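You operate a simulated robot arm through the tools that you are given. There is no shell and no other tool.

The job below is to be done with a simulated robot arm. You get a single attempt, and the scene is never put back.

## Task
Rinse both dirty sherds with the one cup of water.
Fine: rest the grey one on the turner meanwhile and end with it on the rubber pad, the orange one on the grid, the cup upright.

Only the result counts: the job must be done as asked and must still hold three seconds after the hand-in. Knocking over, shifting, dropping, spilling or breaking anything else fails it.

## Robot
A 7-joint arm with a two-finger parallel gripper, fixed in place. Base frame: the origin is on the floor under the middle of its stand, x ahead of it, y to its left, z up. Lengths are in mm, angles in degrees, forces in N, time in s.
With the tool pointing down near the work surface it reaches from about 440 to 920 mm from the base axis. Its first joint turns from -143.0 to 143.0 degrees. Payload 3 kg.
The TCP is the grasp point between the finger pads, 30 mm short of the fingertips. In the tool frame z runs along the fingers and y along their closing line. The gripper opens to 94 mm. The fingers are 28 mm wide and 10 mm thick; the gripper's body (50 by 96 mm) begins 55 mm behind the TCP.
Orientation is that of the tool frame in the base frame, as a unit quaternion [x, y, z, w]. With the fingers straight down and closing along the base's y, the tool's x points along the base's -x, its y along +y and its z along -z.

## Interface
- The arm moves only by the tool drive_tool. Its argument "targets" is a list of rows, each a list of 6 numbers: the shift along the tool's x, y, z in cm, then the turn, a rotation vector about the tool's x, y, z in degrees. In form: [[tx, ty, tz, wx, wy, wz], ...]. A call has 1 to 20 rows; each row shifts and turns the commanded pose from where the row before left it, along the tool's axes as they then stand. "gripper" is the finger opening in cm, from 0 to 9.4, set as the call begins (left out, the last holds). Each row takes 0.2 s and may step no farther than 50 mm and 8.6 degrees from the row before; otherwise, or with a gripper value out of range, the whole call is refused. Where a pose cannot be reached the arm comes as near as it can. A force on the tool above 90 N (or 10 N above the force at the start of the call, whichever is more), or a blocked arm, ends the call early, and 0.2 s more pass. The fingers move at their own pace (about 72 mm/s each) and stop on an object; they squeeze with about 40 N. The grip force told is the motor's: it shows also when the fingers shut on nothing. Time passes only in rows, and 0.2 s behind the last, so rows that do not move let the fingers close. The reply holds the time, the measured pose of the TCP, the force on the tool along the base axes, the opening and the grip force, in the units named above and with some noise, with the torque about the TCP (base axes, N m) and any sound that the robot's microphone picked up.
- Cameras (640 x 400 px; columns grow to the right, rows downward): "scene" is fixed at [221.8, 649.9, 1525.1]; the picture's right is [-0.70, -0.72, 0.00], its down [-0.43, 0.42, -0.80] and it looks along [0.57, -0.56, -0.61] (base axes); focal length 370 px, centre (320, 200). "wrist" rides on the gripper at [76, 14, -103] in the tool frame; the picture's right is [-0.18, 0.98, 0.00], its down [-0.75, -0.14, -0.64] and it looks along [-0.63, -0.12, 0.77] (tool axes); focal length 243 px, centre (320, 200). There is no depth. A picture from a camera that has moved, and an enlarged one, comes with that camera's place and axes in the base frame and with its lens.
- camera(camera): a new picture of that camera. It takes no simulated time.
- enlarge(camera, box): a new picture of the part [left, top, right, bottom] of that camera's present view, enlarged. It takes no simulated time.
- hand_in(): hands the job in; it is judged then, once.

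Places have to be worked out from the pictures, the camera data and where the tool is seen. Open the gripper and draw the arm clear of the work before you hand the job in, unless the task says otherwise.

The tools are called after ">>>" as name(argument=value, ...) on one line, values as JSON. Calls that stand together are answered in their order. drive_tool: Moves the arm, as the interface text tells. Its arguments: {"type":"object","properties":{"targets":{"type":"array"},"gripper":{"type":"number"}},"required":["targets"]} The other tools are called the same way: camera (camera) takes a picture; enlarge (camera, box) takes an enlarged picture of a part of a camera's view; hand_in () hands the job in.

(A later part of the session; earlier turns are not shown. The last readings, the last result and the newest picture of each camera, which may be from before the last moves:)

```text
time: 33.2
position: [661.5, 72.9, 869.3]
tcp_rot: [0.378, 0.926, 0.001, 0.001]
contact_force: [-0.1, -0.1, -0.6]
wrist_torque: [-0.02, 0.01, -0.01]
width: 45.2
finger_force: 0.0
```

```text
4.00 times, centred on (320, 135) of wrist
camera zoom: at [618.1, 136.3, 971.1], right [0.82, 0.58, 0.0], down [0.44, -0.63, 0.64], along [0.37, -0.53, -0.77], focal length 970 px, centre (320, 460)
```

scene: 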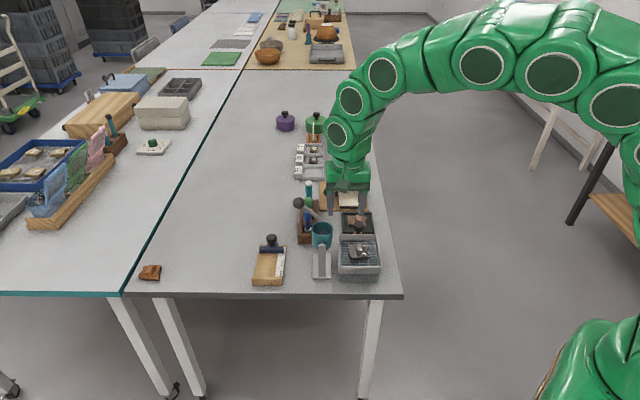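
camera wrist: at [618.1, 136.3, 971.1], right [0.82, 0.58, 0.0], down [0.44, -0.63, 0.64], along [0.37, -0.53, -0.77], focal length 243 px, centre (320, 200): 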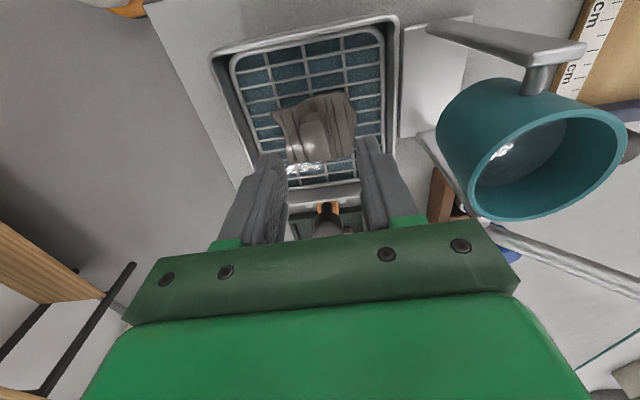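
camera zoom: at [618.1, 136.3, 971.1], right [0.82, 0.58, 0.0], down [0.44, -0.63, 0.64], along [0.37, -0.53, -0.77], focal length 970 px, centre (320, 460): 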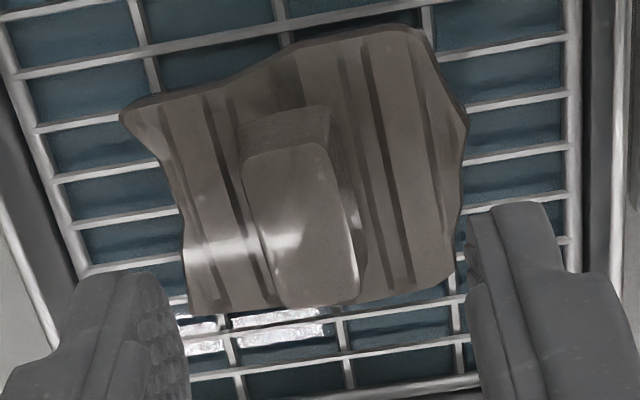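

Relative to the tool the block is about 4 mm along tool x and −2 mm along y. I correct that and descend to TCP z ≈ 843 (fingertips about 3 mm above the sherd's body), watching the force.

>>> drive_tool(targets=[[0.35, -0.2, 1.3, 0, 0, 0], [0, 0, 1.25, 0, 0, 0]])

>>> enlarge(camera="scene", box=[335, 220, 390, 270])

>>> camera(camera="wrist")

```text
time: 33.8
position: [656.8, 74.3, 844.0]
tcp_rot: [0.377, 0.926, 0.0, 0.0]
contact_force: [-0.3, 0.0, -0.7]
wrist_torque: [0.0, 0.04, -0.03]
width: 44.8
finger_force: 0.2
```

```text
8.00 times, centred on (362, 245) of scene
camera zoom: at [221.8, 649.9, 1525.1], right [-0.7, -0.72, 0.0], down [-0.43, 0.42, -0.8], along [0.57, -0.56, -0.61], focal length 2958 px, centre (-20, -160)
```

zoom: 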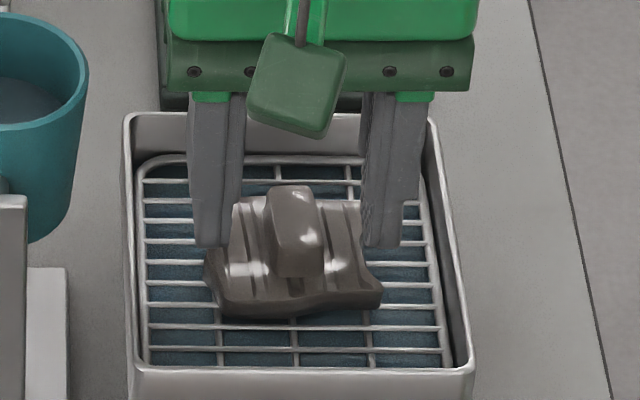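

```text
taken
camera wrist: at [613.4, 137.9, 946.4], right [0.82, 0.58, 0.0], down [0.44, -0.63, 0.64], along [0.37, -0.53, -0.77], focal length 243 px, centre (320, 200)
```

wrist: 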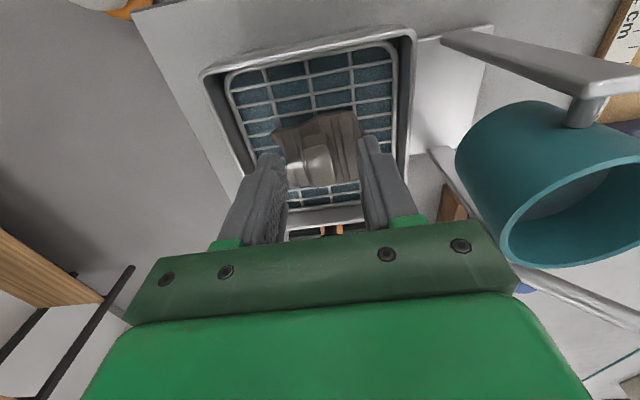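

The fingers straddle the block. I close on it.

>>> drive_tool(targets=[[0, 0, 0, 0, 0, 0], [0, 0, 0, 0, 0, 0]], gripper=0.8)

>>> enlarge(camera="wrist", box=[255, 95, 385, 205])

```text
time: 34.4
position: [656.6, 75.2, 844.8]
tcp_rot: [0.377, 0.926, 0.0, 0.0]
contact_force: [1.0, -0.3, 0.9]
wrist_torque: [0.01, -0.02, 0.0]
width: 15.8
finger_force: 39.7
```

```text
3.64 times, centred on (320, 150) of wrist
camera zoom: at [613.4, 137.9, 946.5], right [0.82, 0.58, 0.0], down [0.44, -0.63, 0.64], along [0.37, -0.53, -0.77], focal length 882 px, centre (320, 382)
```

zoom: 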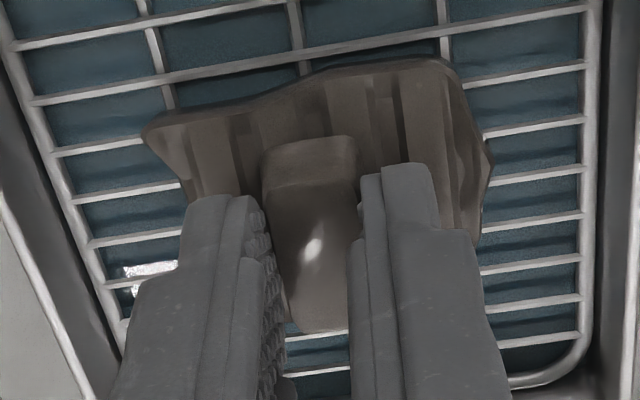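

The block is held (15.8 mm, about 40 N). I lift 3 cm and check that the sherd comes along cleanly.

>>> drive_tool(targets=[[0, 0, -1.0, 0, 0, 0], [0, 0, -2.0, 0, 0, 0]])

>>> enlarge(camera="scene", box=[325, 200, 395, 275])

```text
time: 35.0
position: [656.2, 75.9, 875.8]
tcp_rot: [0.377, 0.926, -0.001, -0.001]
contact_force: [0.5, -0.7, -0.6]
wrist_torque: [0.02, -0.03, 0.0]
width: 15.7
finger_force: 40.1
```

```text
5.33 times, centred on (360, 238) of scene
camera zoom: at [221.8, 649.9, 1525.1], right [-0.7, -0.72, 0.0], down [-0.43, 0.42, -0.8], along [0.57, -0.56, -0.61], focal length 1972 px, centre (107, 0)
```

zoom: 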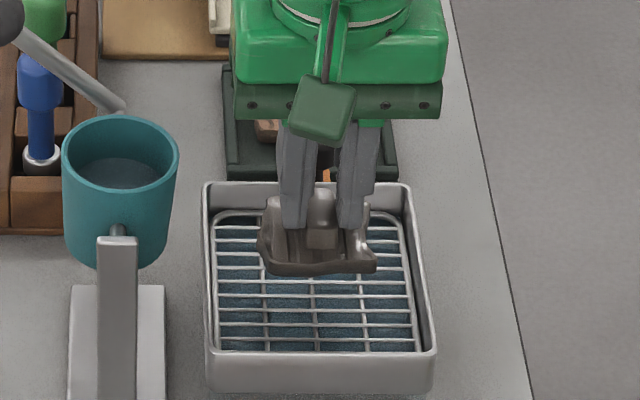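

The sherd is held level and clear. I raise it to about z 1000 and carry it over toward the turner to measure that from above.

>>> drive_tool(targets=[[0, 0, -4.2, 0, 0, 0], [0, 0, -4.2, 0, 0, 0], [0, 0, -4.0, 0, 0, 0], [-4.0, 0, 0, 0, 0, 0], [-4.0, 0, 0, 0, 0, 0], [-4.0, 0, 0, 0, 0, 0], [-4.0, 0, 0, 0, 0, 0], [-4.0, 0, 0, 0, 0, 0], [-3.5, 0, 0, 0, 0, 0]])

>>> camera(camera="wrist")

>>> enlarge(camera="wrist", box=[230, 0, 410, 130])

```text
time: 37.0
position: [825.0, -90.6, 999.0]
tcp_rot: [0.377, 0.926, 0.0, 0.0]
contact_force: [0.3, 0.8, -0.3]
wrist_torque: [0.03, -0.03, 0.0]
width: 15.8
finger_force: 40.4
```

```text
taken
camera wrist: at [780.9, -27.1, 1100.2], right [0.82, 0.57, 0.0], down [0.44, -0.63, 0.64], along [0.37, -0.53, -0.77], focal length 243 px, centre (320, 200)
```

wrist: 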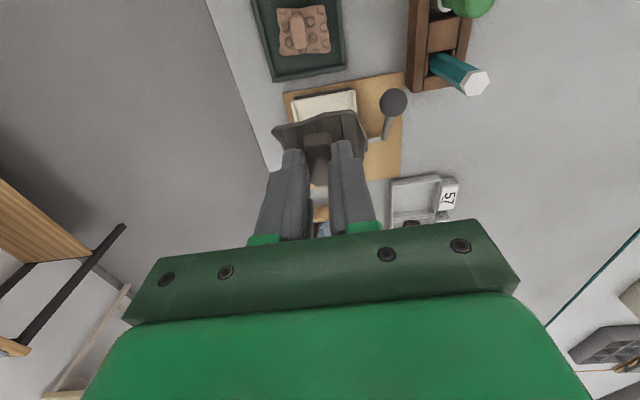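

```text
3.08 times, centred on (320, 65) of wrist
camera zoom: at [780.9, -27.1, 1100.2], right [0.82, 0.57, 0.0], down [0.44, -0.63, 0.64], along [0.37, -0.53, -0.77], focal length 746 px, centre (320, 615)
```

zoom: 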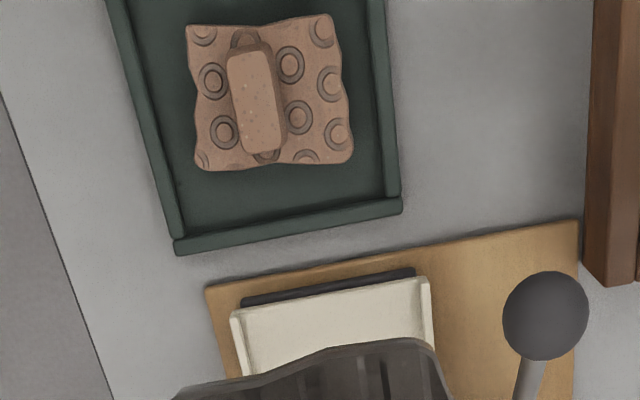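

The turner's lever ball stands off on an arm; the front (cream) leaf looks flat with low side walls. I move 6 cm further to see the whole turner past the sherd.

>>> drive_tool(targets=[[-3.0, 0, 0, 0, 0, 0], [-3.0, 0, 0, 0, 0, 0]])

>>> camera(camera="wrist")

>>> enlarge(camera="wrist", box=[250, 20, 430, 140])

```text
time: 37.6
position: [867.0, -131.1, 996.6]
tcp_rot: [0.377, 0.926, -0.001, -0.001]
contact_force: [0.4, -0.5, -1.2]
wrist_torque: [0.0, -0.03, -0.02]
width: 15.9
finger_force: 39.9
```

```text
taken
camera wrist: at [823.5, -67.4, 1099.5], right [0.82, 0.58, 0.0], down [0.44, -0.63, 0.64], along [0.37, -0.52, -0.77], focal length 243 px, centre (320, 200)
```

wrist: 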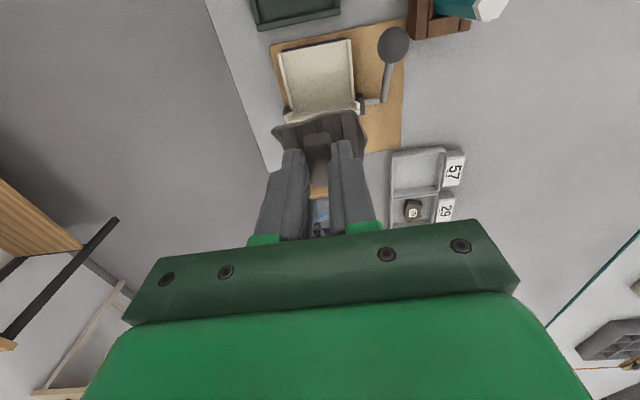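

```text
3.33 times, centred on (340, 80) of wrist
camera zoom: at [823.5, -67.4, 1099.5], right [0.82, 0.58, 0.0], down [0.44, -0.63, 0.64], along [0.37, -0.52, -0.77], focal length 809 px, centre (253, 600)
```

zoom: 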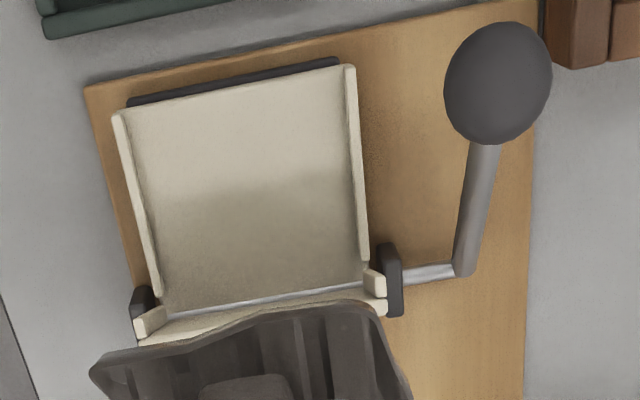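

The front leaf is flat: floor about z 757, front edge mid (844, −110), hinge mid (896, −163). I shift 8 cm sideways so the sherd no longer hides the upright back leaf and I can check its height.

>>> drive_tool(targets=[[0, -4.0, 0, 0, 0, 0], [0, -4.0, 0, 0, 0, 0]])

>>> enlarge(camera="wrist", box=[300, 20, 500, 160])

```text
time: 38.2
position: [810.9, -189.6, 998.3]
tcp_rot: [0.377, 0.926, 0.001, 0.001]
contact_force: [-1.1, -0.3, 0.0]
wrist_torque: [0.04, 0.0, 0.02]
width: 16.0
finger_force: 40.2
```

```text
2.86 times, centred on (400, 90) of wrist
camera zoom: at [767.7, -126.0, 1100.9], right [0.82, 0.58, 0.0], down [0.44, -0.63, 0.64], along [0.37, -0.53, -0.77], focal length 693 px, centre (91, 514)
```

zoom: 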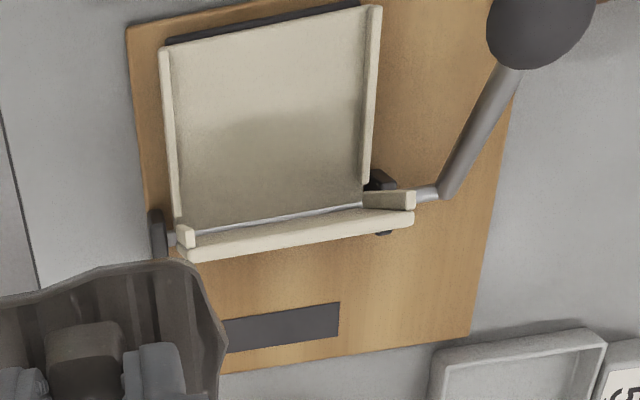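

The back leaf's top edge is at about z 825 and leans about 13 mm over the front leaf, so I will come down nearer the front edge and slide back once low. I move to (861, −127) and descend to TCP z ≈ 855.

>>> drive_tool(targets=[[0.4, 4.0, 0, 0, 0, 0], [0.4, 4.0, 0, 0, 0, 0], [0, 0, 3.6, 0, 0, 0], [0, 0, 3.6, 0, 0, 0], [0, 0, 3.6, 0, 0, 0], [0, 0, 3.5, 0, 0, 0]])

>>> camera(camera="wrist")

>>> enlarge(camera="scene", box=[315, 150, 395, 220])

```text
time: 39.6
position: [863.8, -121.8, 855.5]
tcp_rot: [0.376, 0.926, 0.0, -0.001]
contact_force: [0.4, -0.5, -0.2]
wrist_torque: [-0.02, 0.02, -0.03]
width: 15.7
finger_force: 40.5
```

```text
taken
camera wrist: at [819.5, -60.7, 957.2], right [0.82, 0.57, 0.0], down [0.44, -0.63, 0.64], along [0.37, -0.53, -0.77], focal length 243 px, centre (320, 200)
```

wrist: 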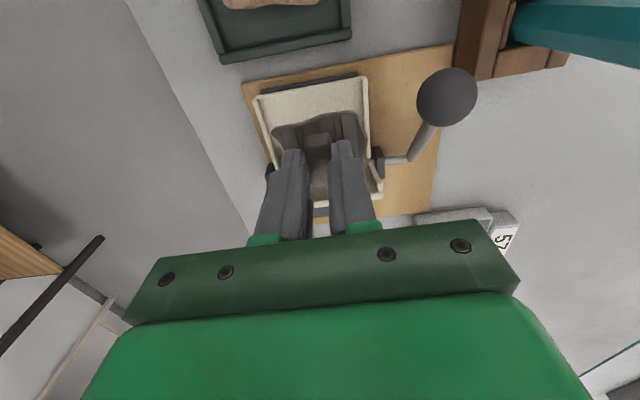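

```text
5.71 times, centred on (355, 185) of scene
camera zoom: at [221.8, 649.9, 1525.1], right [-0.7, -0.72, 0.0], down [-0.43, 0.42, -0.8], along [0.57, -0.56, -0.61], focal length 2113 px, centre (120, 286)
```

zoom: 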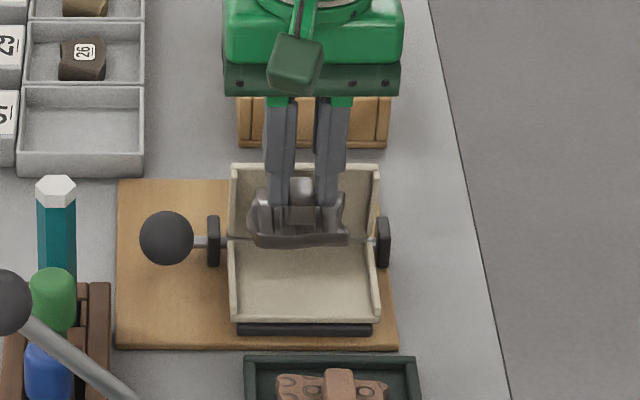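

The sherd sits about 5 mm too far toward the lever side; I shift it −5.5 mm along tool y and lower to TCP z ≈ 822.

>>> drive_tool(targets=[[0, -0.55, 0, 0, 0, 0], [0, 0, 1.7, 0, 0, 0], [0, 0, 1.6, 0, 0, 0]])

>>> camera(camera="wrist")

>>> enlarge(camera="scene", box=[325, 165, 385, 215])

>>> enlarge(camera="wrist", box=[240, 70, 400, 220])

```text
time: 40.4
position: [857.3, -129.0, 822.2]
tcp_rot: [0.378, 0.926, 0.0, 0.0]
contact_force: [-0.7, -0.8, -1.8]
wrist_torque: [-0.02, 0.01, -0.01]
width: 15.9
finger_force: 40.1
```

```text
taken
camera wrist: at [813.6, -66.3, 924.8], right [0.82, 0.58, 0.0], down [0.44, -0.63, 0.64], along [0.37, -0.53, -0.77], focal length 243 px, centre (320, 200)
```

wrist: 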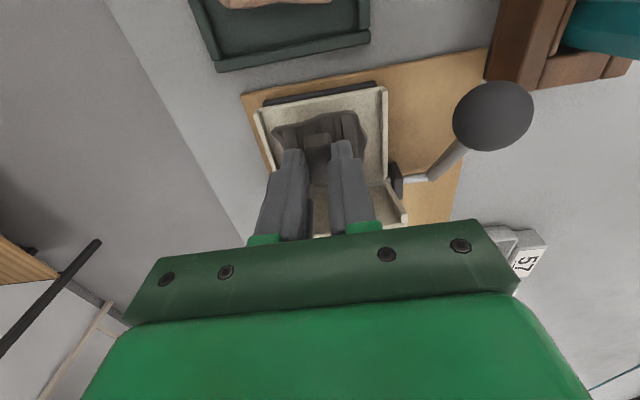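

```text
8.00 times, centred on (355, 190) of scene
camera zoom: at [221.8, 649.9, 1525.1], right [-0.7, -0.72, 0.0], down [-0.43, 0.42, -0.8], along [0.57, -0.56, -0.61], focal length 2958 px, centre (40, 280)
```

zoom: 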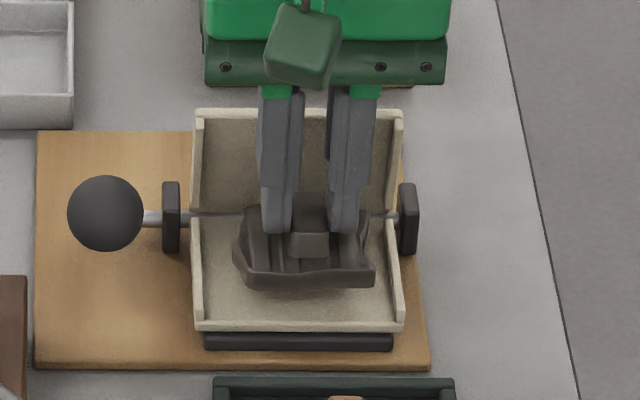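

```text
2.67 times, centred on (320, 145) of wrist
camera zoom: at [813.6, -66.3, 924.8], right [0.82, 0.58, 0.0], down [0.44, -0.63, 0.64], along [0.37, -0.53, -0.77], focal length 647 px, centre (320, 347)
```

zoom: 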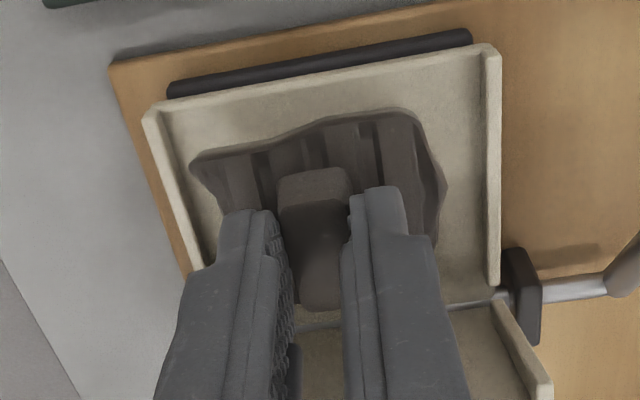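

The sherd hangs centred over the flat leaf. I slide it 8 mm back and lower to TCP z ≈ 810, then approach contact in small steps.

>>> drive_tool(targets=[[-0.8, 0.2, 0, 0, 0, 0], [0, 0, 0.6, 0, 0, 0], [0, 0, 0.6, 0, 0, 0]])

>>> drive_tool(targets=[[0, 0, 0.3, 0, 0, 0]])

>>> enlarge(camera="scene", box=[325, 165, 385, 215])

```text
time: 41.2
position: [864.7, -131.8, 810.7]
tcp_rot: [0.377, 0.926, 0.0, 0.001]
contact_force: [-6.7, 0.4, 22.0]
wrist_torque: [0.19, 0.39, 0.02]
width: 15.9
finger_force: 39.9
```

```text
time: 41.6
position: [866.0, -133.0, 807.9]
tcp_rot: [0.377, 0.926, 0.0, 0.002]
contact_force: [3.2, 0.6, 29.4]
wrist_torque: [-0.04, -0.17, -0.05]
width: 16.0
finger_force: 39.9
```

```text
8.00 times, centred on (355, 190) of scene
camera zoom: at [221.8, 649.9, 1525.1], right [-0.7, -0.72, 0.0], down [-0.43, 0.42, -0.8], along [0.57, -0.56, -0.61], focal length 2958 px, centre (40, 280)
```

zoom: 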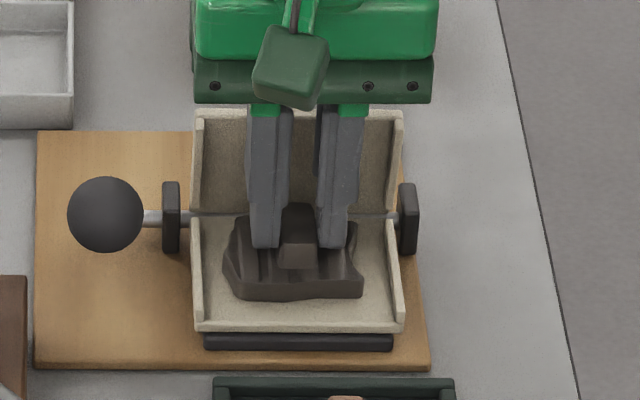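

The sherd is on the leaf (about 29 N press). I back off 3 mm to unload, then open the fingers.

>>> drive_tool(targets=[[0, 0, -0.3, 0, 0, 0]])

```text
time: 42.0
position: [865.1, -132.6, 808.7]
tcp_rot: [0.377, 0.926, 0.0, 0.0]
contact_force: [6.1, 0.6, 11.8]
wrist_torque: [-0.02, -0.26, 0.04]
width: 15.8
finger_force: 39.9
```

>>> drive_tool(targets=[[0, 0, -0.15, 0, 0, 0]])

```text
time: 42.4
position: [865.4, -133.3, 809.0]
tcp_rot: [0.377, 0.926, 0.0, -0.001]
contact_force: [1.0, -0.8, -0.4]
wrist_torque: [0.03, 0.01, 0.03]
width: 15.8
finger_force: 40.4
```

Load is zero with the sherd just resting. I open the fingers to 40 mm.

>>> drive_tool(targets=[[0, 0, 0, 0, 0, 0], [0, 0, 0, 0, 0, 0]], gripper=4.0)

>>> drive_tool(targets=[[0, 0, -1.5, 0, 0, 0], [0, 0, -2.5, 0, 0, 0], [0, 0, -3.0, 0, 0, 0]])

>>> enlarge(camera="scene", box=[325, 165, 385, 215])

>>> camera(camera="wrist")

```text
time: 43.0
position: [866.0, -133.1, 810.5]
tcp_rot: [0.377, 0.926, 0.0, 0.0]
contact_force: [-0.4, 0.3, -0.1]
wrist_torque: [0.0, 0.04, 0.01]
width: 40.1
finger_force: 0.1
```

```text
time: 43.8
position: [864.5, -132.1, 881.4]
tcp_rot: [0.377, 0.926, 0.0, 0.0]
contact_force: [-0.6, 0.3, -0.8]
wrist_torque: [-0.03, 0.0, 0.0]
width: 39.8
finger_force: 0.1
```

```text
8.00 times, centred on (355, 190) of scene
camera zoom: at [221.8, 649.9, 1525.1], right [-0.7, -0.72, 0.0], down [-0.43, 0.42, -0.8], along [0.57, -0.56, -0.61], focal length 2958 px, centre (40, 280)
```

zoom: 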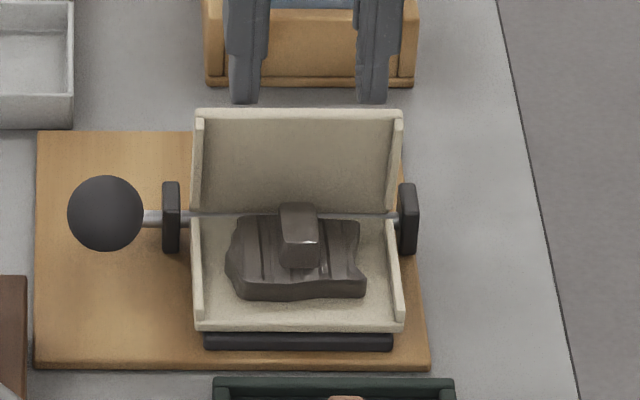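

```text
taken
camera wrist: at [821.6, -69.3, 983.9], right [0.82, 0.58, 0.0], down [0.44, -0.63, 0.64], along [0.37, -0.53, -0.77], focal length 243 px, centre (320, 200)
```

wrist: 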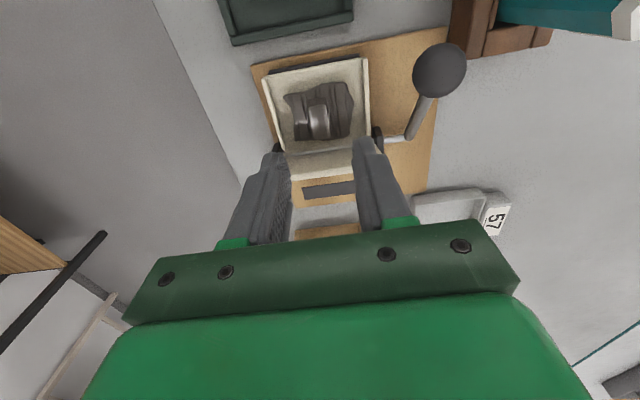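

The grey sherd rests flat on the turner's leaf. Next is the ringed (orange) sherd on the pad; its block top is at about (780, −66, 773). I move above it.

>>> drive_tool(targets=[[3.6, -0.4, 0, 0, 0, 0], [3.6, -0.4, 0, 0, 0, 0], [3.45, -0.38, 0, 0, 0, 3.0]], gripper=4.5)

>>> camera(camera="wrist")

>>> enlarge(camera="wrist", box=[250, 50, 390, 165])

```text
time: 44.6
position: [780.3, -66.7, 881.6]
tcp_rot: [0.401, 0.916, -0.001, -0.001]
contact_force: [-0.5, -0.5, 0.2]
wrist_torque: [0.0, 0.01, 0.0]
width: 45.0
finger_force: 0.0
```

```text
taken
camera wrist: at [740.5, -1.0, 983.8], right [0.85, 0.53, 0.0], down [0.41, -0.65, 0.64], along [0.34, -0.54, -0.77], focal length 243 px, centre (320, 200)
```

wrist: 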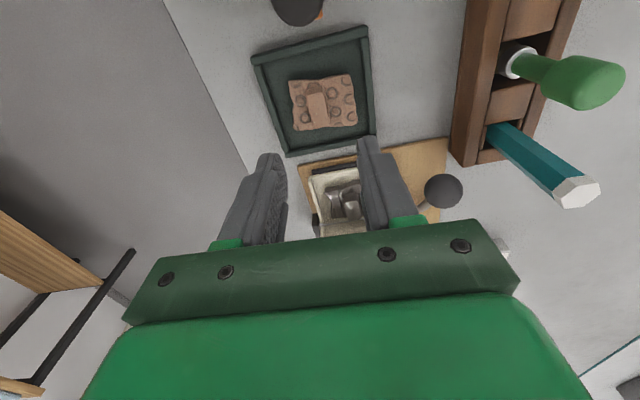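

```text
3.48 times, centred on (320, 108) of wrist
camera zoom: at [740.5, -1.0, 983.8], right [0.85, 0.53, 0.0], down [0.41, -0.65, 0.64], along [0.34, -0.54, -0.77], focal length 844 px, centre (320, 522)
```

zoom: 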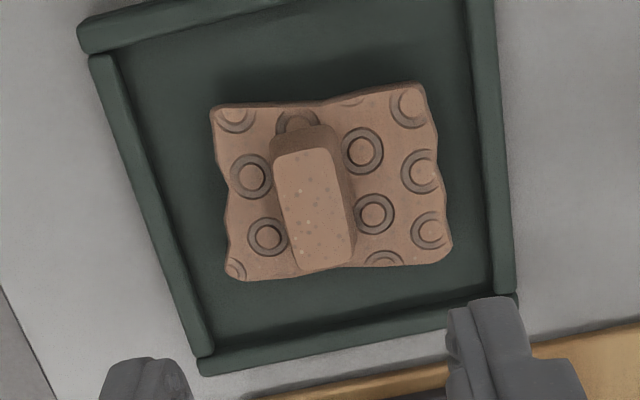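

The block is centred within 2 mm and aligned (block axis −47°, closing line 43°). I descend to TCP z ≈ 794 with a small correction.

>>> drive_tool(targets=[[0.23, -0.1, 3.0, 0, 0, 0], [0, 0, 3.0, 0, 0, 0], [0, 0, 2.3, 0, 0, 0]])

>>> enlarge(camera="scene", box=[330, 185, 390, 235])

>>> enlarge(camera="wrist", box=[245, 80, 395, 215])

```text
time: 45.4
position: [777.4, -65.5, 799.4]
tcp_rot: [0.401, 0.916, 0.0, 0.0]
contact_force: [1.0, 0.3, 0.2]
wrist_torque: [0.0, 0.0, -0.03]
width: 45.0
finger_force: 0.2
```

```text
8.00 times, centred on (360, 210) of scene
camera zoom: at [221.8, 649.9, 1525.1], right [-0.7, -0.72, 0.0], down [-0.43, 0.42, -0.8], along [0.57, -0.56, -0.61], focal length 2958 px, centre (0, 120)
```

zoom: 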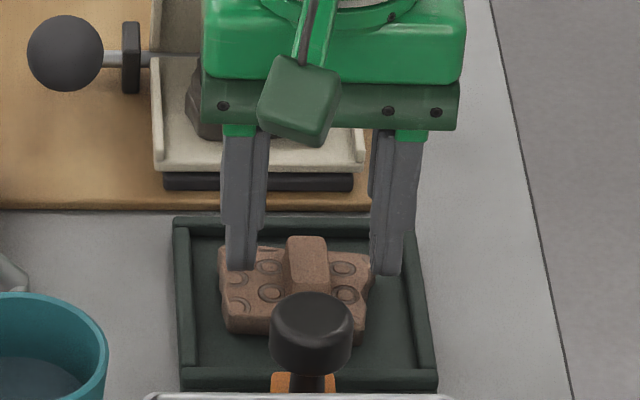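

```text
2.96 times, centred on (320, 148) of wrist
camera zoom: at [736.8, -1.1, 901.8], right [0.85, 0.53, 0.0], down [0.41, -0.65, 0.64], along [0.34, -0.54, -0.77], focal length 719 px, centre (320, 356)
```

zoom: 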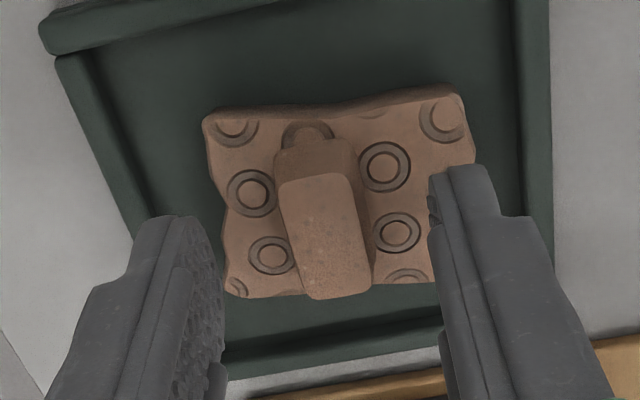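

The fingers straddle the block with no contact. I go down a further 6 mm and close.

>>> drive_tool(targets=[[0, 0, 0.3, 0, 0, 0], [0, 0, 0.3, 0, 0, 0]])

```text
time: 46.0
position: [776.9, -66.1, 793.2]
tcp_rot: [0.401, 0.916, 0.0, 0.0]
contact_force: [0.5, 0.1, -0.7]
wrist_torque: [0.05, 0.05, -0.04]
width: 44.8
finger_force: 0.0
```

>>> drive_tool(targets=[[0, 0, 0, 0, 0, 0], [0, 0, 0, 0, 0, 0]], gripper=0.8)

>>> enlarge(camera="wrist", box=[245, 80, 395, 215])

```text
time: 46.6
position: [777.0, -66.3, 792.9]
tcp_rot: [0.401, 0.916, 0.001, 0.0]
contact_force: [-0.2, 1.8, 1.0]
wrist_torque: [-0.01, -0.01, 0.02]
width: 16.0
finger_force: 39.6
```

```text
2.96 times, centred on (320, 148) of wrist
camera zoom: at [737.2, -1.3, 895.3], right [0.85, 0.53, 0.0], down [0.41, -0.65, 0.64], along [0.34, -0.54, -0.77], focal length 719 px, centre (320, 356)
```

zoom: 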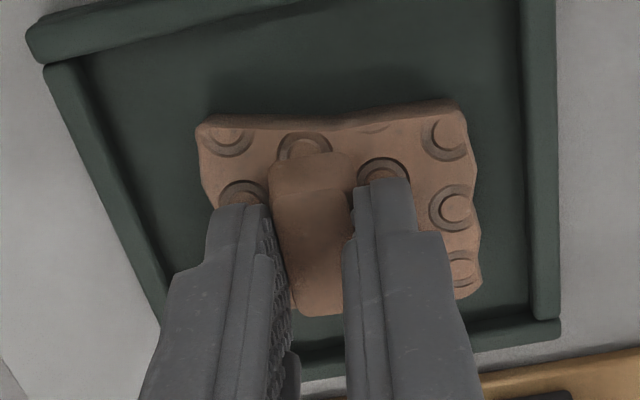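

Held firmly (16 mm). I lift it clear, then check before carrying it over the knob to the basin.

>>> drive_tool(targets=[[0, 0, -1.0, 0, 0, 0], [0, 0, -2.5, 0, 0, 0], [0, 0, -3.5, 0, 0, 0], [0, 0, -3.5, 0, 0, 0], [0, 0, -3.5, 0, 0, 0]])

>>> enlarge(camera="scene", box=[300, 150, 400, 290])

```text
time: 47.8
position: [775.9, -66.6, 934.8]
tcp_rot: [0.401, 0.916, 0.0, -0.001]
contact_force: [-0.7, 1.1, -0.4]
wrist_torque: [0.02, 0.0, 0.01]
width: 15.9
finger_force: 40.7
```

```text
2.86 times, centred on (350, 220) of scene
camera zoom: at [221.8, 649.9, 1525.1], right [-0.7, -0.72, 0.0], down [-0.43, 0.42, -0.8], along [0.57, -0.56, -0.61], focal length 1056 px, centre (234, 143)
```

zoom: 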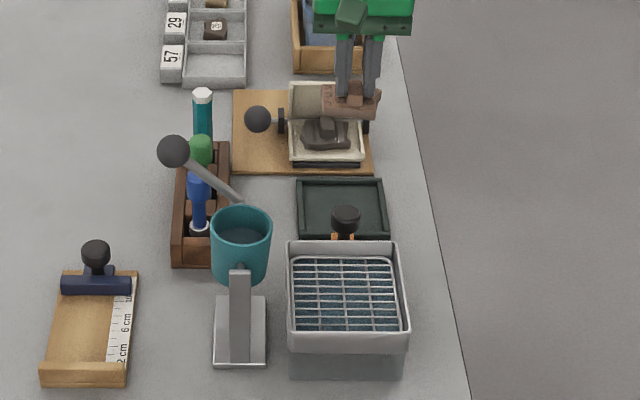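

Clean lift. I carry it to above the grid, slightly toward the cup side where the stream was seen to land.

>>> drive_tool(targets=[[3.65, 0.4, 0, 0, 0, 0], [3.65, 0.4, 0, 0, 0, 0], [3.65, 0.4, 0, 0, 0, 0], [3.65, 0.35, 0, 0, 0, 0], [3.6, 0.35, 0, 0, 0, 0], [0, 0, 3.0, 0, 0, 0], [0, 0, 3.0, 0, 0, 0]])

>>> camera(camera="wrist")

>>> enlarge(camera="scene", box=[320, 200, 400, 280])

```text
time: 49.4
position: [669.1, 79.2, 871.4]
tcp_rot: [0.401, 0.916, 0.0, 0.001]
contact_force: [-0.2, 0.1, -0.4]
wrist_torque: [0.02, 0.03, -0.02]
width: 15.9
finger_force: 39.9
```

```text
taken
camera wrist: at [628.4, 145.5, 973.5], right [0.85, 0.53, 0.0], down [0.41, -0.65, 0.64], along [0.34, -0.54, -0.77], focal length 243 px, centre (320, 200)
```

wrist: 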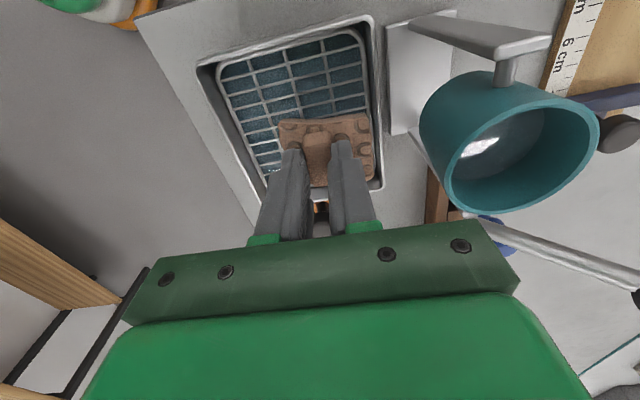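

```text
5.00 times, centred on (360, 240) of scene
camera zoom: at [221.8, 649.9, 1525.1], right [-0.7, -0.72, 0.0], down [-0.43, 0.42, -0.8], along [0.57, -0.56, -0.61], focal length 1848 px, centre (120, 0)
```

zoom: 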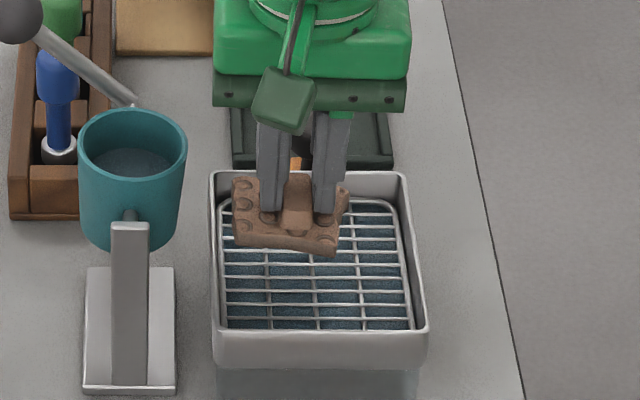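

The sherd hangs about 10 mm toward the cup side of the grid centre, close to where the stream falls. I move back 3 mm and lower to TCP z ≈ 853.

>>> drive_tool(targets=[[0, -0.3, 0.9, 0, 0, 0], [0, 0, 0.9, 0, 0, 0]])

```text
time: 50.0
position: [666.1, 77.5, 853.6]
tcp_rot: [0.401, 0.916, 0.0, 0.0]
contact_force: [0.2, 0.5, -0.8]
wrist_torque: [0.04, 0.01, 0.03]
width: 15.9
finger_force: 39.6
```

>>> drive_tool(targets=[[0, 0, 0.3, 0, 0, 0]])

>>> enlarge(camera="scene", box=[335, 220, 390, 270])

```text
time: 50.4
position: [665.3, 78.6, 850.7]
tcp_rot: [0.401, 0.916, 0.0, 0.0]
contact_force: [0.5, -0.9, -0.5]
wrist_torque: [0.0, 0.02, 0.01]
width: 15.7
finger_force: 39.8
```

```text
8.00 times, centred on (362, 245) of scene
camera zoom: at [221.8, 649.9, 1525.1], right [-0.7, -0.72, 0.0], down [-0.43, 0.42, -0.8], along [0.57, -0.56, -0.61], focal length 2958 px, centre (-20, -160)
```

zoom: 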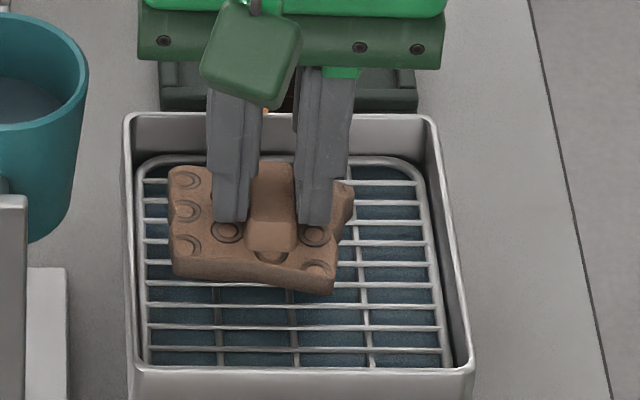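

Still free; I continue down in 2–3 mm steps until I feel the grid.

>>> drive_tool(targets=[[0, 0, 0.25, 0, 0, 0]])

```text
time: 50.8
position: [666.3, 78.2, 849.8]
tcp_rot: [0.401, 0.916, 0.0, -0.001]
contact_force: [0.7, -0.5, -0.2]
wrist_torque: [0.01, -0.05, 0.01]
width: 15.9
finger_force: 40.3
```

>>> drive_tool(targets=[[0, 0, 0.2, 0, 0, 0]])

```text
time: 51.2
position: [666.3, 78.0, 847.2]
tcp_rot: [0.401, 0.916, 0.0, 0.0]
contact_force: [-0.2, -0.6, -1.0]
wrist_torque: [0.01, 0.01, -0.02]
width: 16.0
finger_force: 39.7
```

>>> drive_tool(targets=[[0, 0, 0.2, 0, 0, 0]])

```text
time: 51.6
position: [666.6, 78.1, 846.1]
tcp_rot: [0.401, 0.916, -0.001, 0.0]
contact_force: [-0.4, -0.5, -0.3]
wrist_torque: [0.02, 0.0, 0.0]
width: 15.9
finger_force: 39.8
```

>>> drive_tool(targets=[[0, 0, 0.2, 0, 0, 0]])

```text
time: 52.0
position: [667.0, 78.1, 843.5]
tcp_rot: [0.401, 0.916, 0.0, 0.0]
contact_force: [-0.1, -0.8, -1.2]
wrist_torque: [0.03, -0.03, 0.0]
width: 16.2
finger_force: 40.4
```

>>> drive_tool(targets=[[0, 0, 0.2, 0, 0, 0]])

>>> enlarge(camera="scene", box=[335, 220, 390, 270])

```text
time: 52.4
position: [666.9, 78.9, 842.2]
tcp_rot: [0.401, 0.916, 0.001, 0.0]
contact_force: [-2.1, -0.7, 6.0]
wrist_torque: [-0.02, -0.24, 0.01]
width: 15.8
finger_force: 39.7
```

```text
8.00 times, centred on (362, 245) of scene
camera zoom: at [221.8, 649.9, 1525.1], right [-0.7, -0.72, 0.0], down [-0.43, 0.42, -0.8], along [0.57, -0.56, -0.61], focal length 2958 px, centre (-20, -160)
```

zoom: 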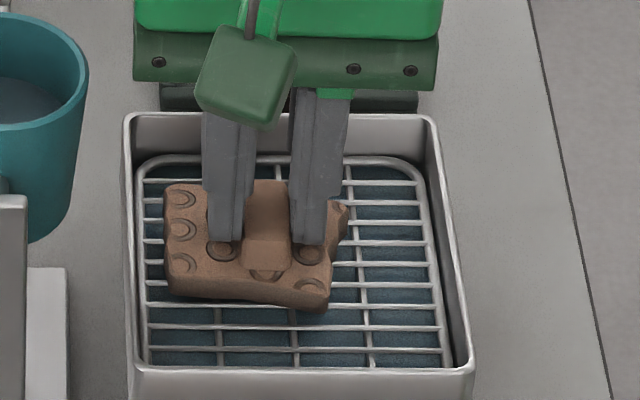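

Contact at 6 N. I open the fingers here, then rise.

>>> drive_tool(targets=[[0, 0, 0, 0, 0, 0], [0, 0, 0, 0, 0, 0]], gripper=4.2)

>>> drive_tool(targets=[[0, 0, -1.5, 0, 0, 0], [0, 0, -3.0, 0, 0, 0], [0, 0, -4.0, 0, 0, 0], [0, 0, -4.0, 0, 0, 0], [0, 0, -3.3, 0, 0, 0]])

>>> enlarge(camera="scene", box=[335, 220, 390, 270])

>>> camera(camera="wrist")

```text
time: 53.0
position: [668.1, 78.4, 841.3]
tcp_rot: [0.401, 0.916, 0.0, 0.0]
contact_force: [0.0, -0.5, -0.2]
wrist_torque: [0.02, 0.01, -0.02]
width: 42.1
finger_force: 0.1
```

```text
time: 54.2
position: [666.6, 79.4, 1000.8]
tcp_rot: [0.401, 0.916, 0.001, -0.001]
contact_force: [0.0, 0.6, -0.5]
wrist_torque: [0.0, 0.03, 0.01]
width: 41.8
finger_force: 0.0
```

```text
8.00 times, centred on (362, 245) of scene
camera zoom: at [221.8, 649.9, 1525.1], right [-0.7, -0.72, 0.0], down [-0.43, 0.42, -0.8], along [0.57, -0.56, -0.61], focal length 2958 px, centre (-20, -160)
```

zoom: 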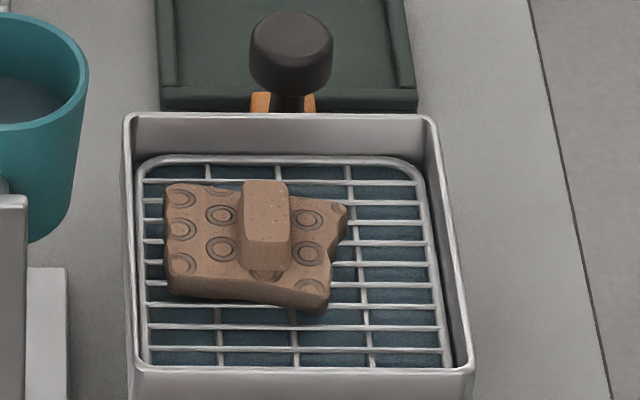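

```text
taken
camera wrist: at [625.9, 145.0, 1102.6], right [0.85, 0.53, 0.0], down [0.41, -0.65, 0.64], along [0.34, -0.54, -0.77], focal length 243 px, centre (320, 200)
```

wrist: 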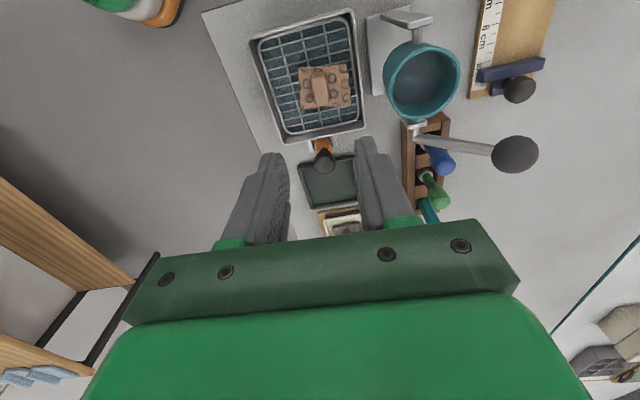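

The orange sherd is on the grid under the stream's landing spot. Now I yaw back (−93°) and go above the lever ball for the second pour.

>>> drive_tool(targets=[[0, 0, 0, 0, 0, -7.75], [0, 0, 0, 0, 0, -7.75], [0, 0, 0, 0, 0, -7.75], [0, 0, 0, 0, 0, -7.75], [0, 0, 0, 0, 0, -7.75], [0, 0, 0, 0, 0, -7.75], [0, 0, 0, 0, 0, -7.75], [0, 0, 0, 0, 0, -7.75], [0, 0, 0, 0, 0, -7.75], [0, 0, 0, 0, 0, -7.75], [0, 0, 0, 0, 0, -7.75], [0, 0, 0, 0, 0, -7.75], [-3.85, -1.53, 0, 0, 0, 0], [-3.85, -1.53, 0, 0, 0, 0], [-3.85, -1.53, 0, 0, 0, 0], [-3.85, -1.53, 0, 0, 0, 0]], gripper=6.0)

>>> camera(camera="wrist")

>>> enlarge(camera="scene", box=[285, 150, 395, 290])

```text
time: 57.6
position: [817.9, 146.4, 999.5]
tcp_rot: [-0.388, 0.922, 0.0, 0.001]
contact_force: [-0.4, -0.7, 0.9]
wrist_torque: [0.02, -0.01, 0.0]
width: 60.1
finger_force: 0.0
```

```text
taken
camera wrist: at [754.9, 101.0, 1101.3], right [-0.58, 0.82, 0.0], down [0.63, 0.44, 0.64], along [0.53, 0.37, -0.77], focal length 243 px, centre (320, 200)
```

wrist: 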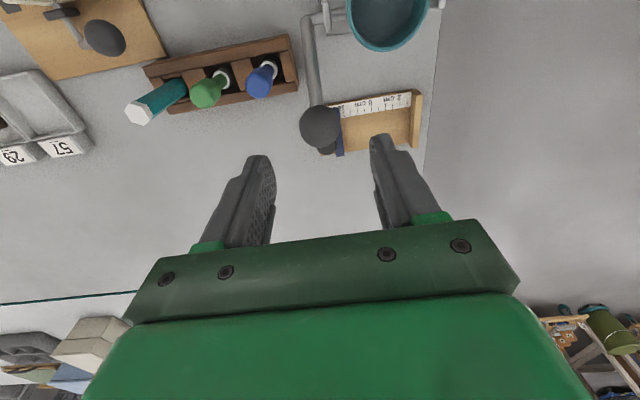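

```text
2.86 times, centred on (340, 220) of scene
camera zoom: at [221.8, 649.9, 1525.1], right [-0.7, -0.72, 0.0], down [-0.43, 0.42, -0.8], along [0.57, -0.56, -0.61], focal length 1056 px, centre (263, 143)
```

zoom: 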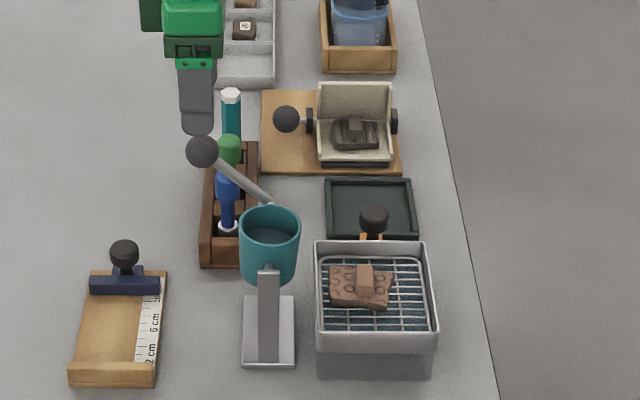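

The ball is at the same relative place as the first time. I descend around it.

>>> drive_tool(targets=[[-0.1, 0.15, 2.7, 0, 0, 0], [0, 0, 2.7, 0, 0, 0], [0, 0, 2.5, 0, 0, 0]])

>>> camera(camera="wrist")

```text
time: 58.4
position: [817.2, 149.0, 920.8]
tcp_rot: [-0.389, 0.921, 0.0, 0.0]
contact_force: [0.2, -0.9, 0.0]
wrist_torque: [-0.01, 0.01, 0.0]
width: 60.1
finger_force: 0.0
```

```text
taken
camera wrist: at [755.4, 103.8, 1022.6], right [-0.58, 0.82, 0.0], down [0.63, 0.44, 0.64], along [0.52, 0.37, -0.77], focal length 243 px, centre (320, 200)
```

wrist: 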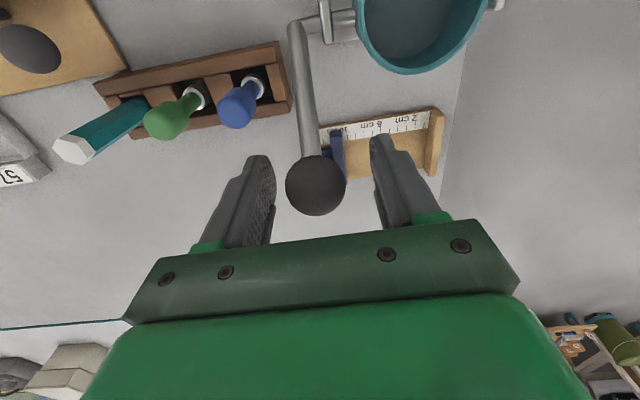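

The ball is 2.4 mm off in tool y; I correct and take a light grip.

>>> drive_tool(targets=[[0, -0.22, 0.1, 0, 0, 0], [0, 0, 0, 0, 0, 0]], gripper=3.6)

>>> drive_tool(targets=[[0, 0, 0, 0, 0, 0], [0, 0, 0, 0, 0, 0]], gripper=3.06)

```text
time: 59.0
position: [819.8, 147.9, 919.0]
tcp_rot: [-0.388, 0.921, 0.001, 0.001]
contact_force: [0.1, -0.4, -0.1]
wrist_torque: [-0.02, 0.0, -0.02]
width: 36.2
finger_force: 0.1
```

```text
time: 59.6
position: [820.4, 146.5, 919.7]
tcp_rot: [-0.388, 0.922, 0.001, 0.0]
contact_force: [-4.8, 3.7, -1.0]
wrist_torque: [0.01, -0.04, -0.04]
width: 33.6
finger_force: 3.0
```

>>> drive_tool(targets=[[0, 0.08, 0, 0, 0, 0], [0, 0, 0, 0, 0, 0]])

```text
time: 60.2
position: [817.9, 147.4, 919.6]
tcp_rot: [-0.388, 0.922, 0.0, 0.0]
contact_force: [-0.3, 1.4, 0.8]
wrist_torque: [-0.1, -0.03, -0.01]
width: 31.6
finger_force: 37.6
```

Centred. With a light grip I raise the lever along its arc to about 42–44° of tilt, still below the pouring angle.

>>> drive_tool(targets=[[0, 0, 0, 0, 0, 0], [1.086, 0, -0.927, 0, 0, 0], [1.218, 0.03, -0.746, 0, 0, 0]], gripper=3.08)

>>> camera(camera="wrist")

```text
time: 61.0
position: [802.9, 131.1, 936.9]
tcp_rot: [-0.388, 0.922, 0.001, 0.0]
contact_force: [3.4, 2.0, 5.6]
wrist_torque: [0.07, 0.03, -0.02]
width: 33.6
finger_force: 7.1
```

```text
taken
camera wrist: at [739.8, 85.6, 1039.0], right [-0.57, 0.82, 0.0], down [0.63, 0.44, 0.64], along [0.53, 0.37, -0.77], focal length 243 px, centre (320, 200)
```

wrist: 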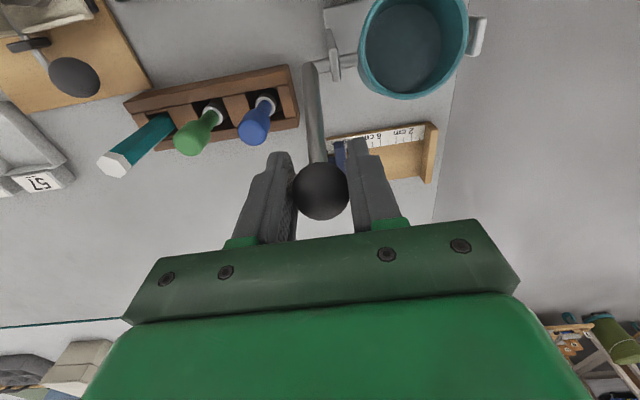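

It follows well. I continue the arc.

>>> drive_tool(targets=[[1.32, 0.03, -0.547, 0, 0, 0], [1.23, 0.03, -0.307, 0, 0, 0], [1.1, 0.03, -0.126, 0, 0, 0]])

>>> camera(camera="wrist")

>>> enlarge(camera="scene", box=[290, 185, 390, 285])

```text
time: 61.8
position: [776.7, 104.3, 945.5]
tcp_rot: [-0.389, 0.921, 0.0, 0.001]
contact_force: [6.9, 6.9, 11.8]
wrist_torque: [0.68, -0.52, -0.19]
width: 33.1
finger_force: 45.1
```

```text
taken
camera wrist: at [714.2, 59.9, 1048.0], right [-0.57, 0.82, 0.0], down [0.63, 0.44, 0.64], along [0.53, 0.37, -0.77], focal length 243 px, centre (320, 200)
```

wrist: 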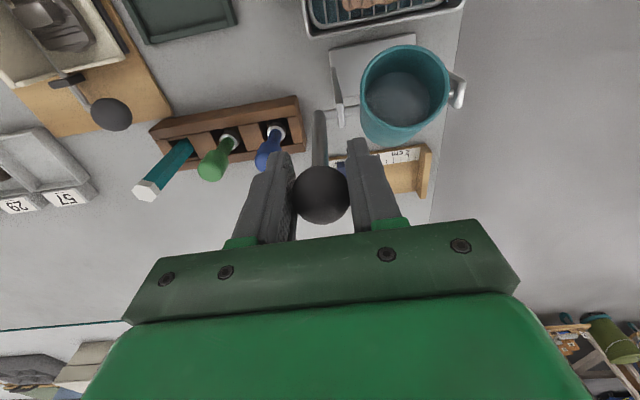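

```text
4.00 times, centred on (340, 235) of scene
camera zoom: at [221.8, 649.9, 1525.1], right [-0.7, -0.72, 0.0], down [-0.43, 0.42, -0.8], along [0.57, -0.56, -0.61], focal length 1479 px, centre (240, 60)
```

zoom: 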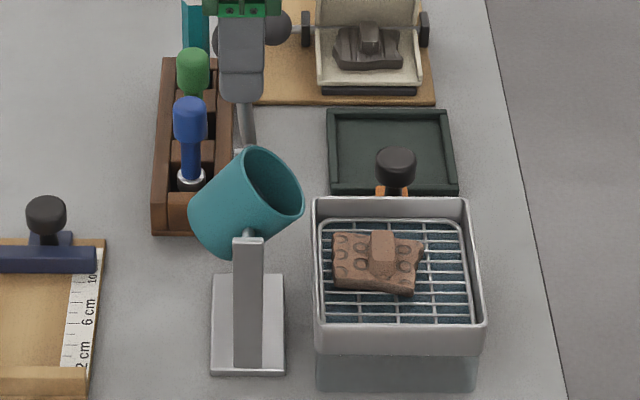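

Tilt is about 41° and the ball has drifted about 3 mm in the grip. I loosen, re-centre on it and take a firm grip for the co-rotating pour.

>>> drive_tool(targets=[[0, 0, 0, 0, 0, 0], [-0.3, 0, -0.2, 0, 0, 0]], gripper=3.6)

>>> drive_tool(targets=[[0, 0, 0, 0, 0, 0], [0, 0, 0, 0, 0, 0]], gripper=2.8)

>>> enlarge(camera="wrist", box=[270, 20, 470, 240])

```text
time: 62.4
position: [777.9, 105.2, 946.7]
tcp_rot: [-0.389, 0.921, 0.0, 0.0]
contact_force: [-0.5, -0.3, -0.5]
wrist_torque: [-0.02, 0.04, 0.0]
width: 35.8
finger_force: 0.0
```

```text
time: 63.0
position: [778.8, 107.5, 947.3]
tcp_rot: [-0.388, 0.922, 0.001, 0.0]
contact_force: [3.9, -4.1, -2.6]
wrist_torque: [-0.03, -0.04, -0.03]
width: 31.5
finger_force: 45.0
```

```text
1.82 times, centred on (370, 130) of wrist
camera zoom: at [716.1, 61.9, 1049.6], right [-0.57, 0.82, 0.0], down [0.63, 0.44, 0.64], along [0.53, 0.37, -0.77], focal length 441 px, centre (229, 327)
```

zoom: 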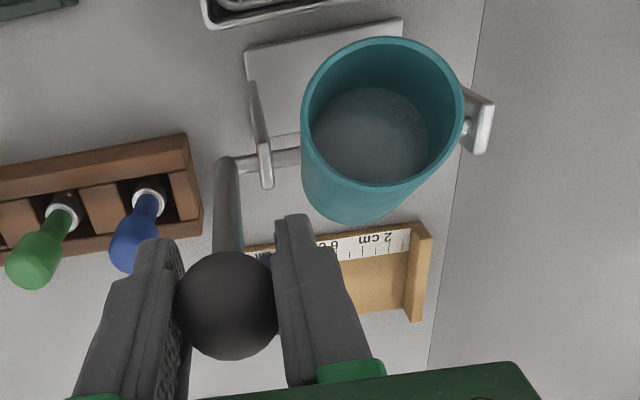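

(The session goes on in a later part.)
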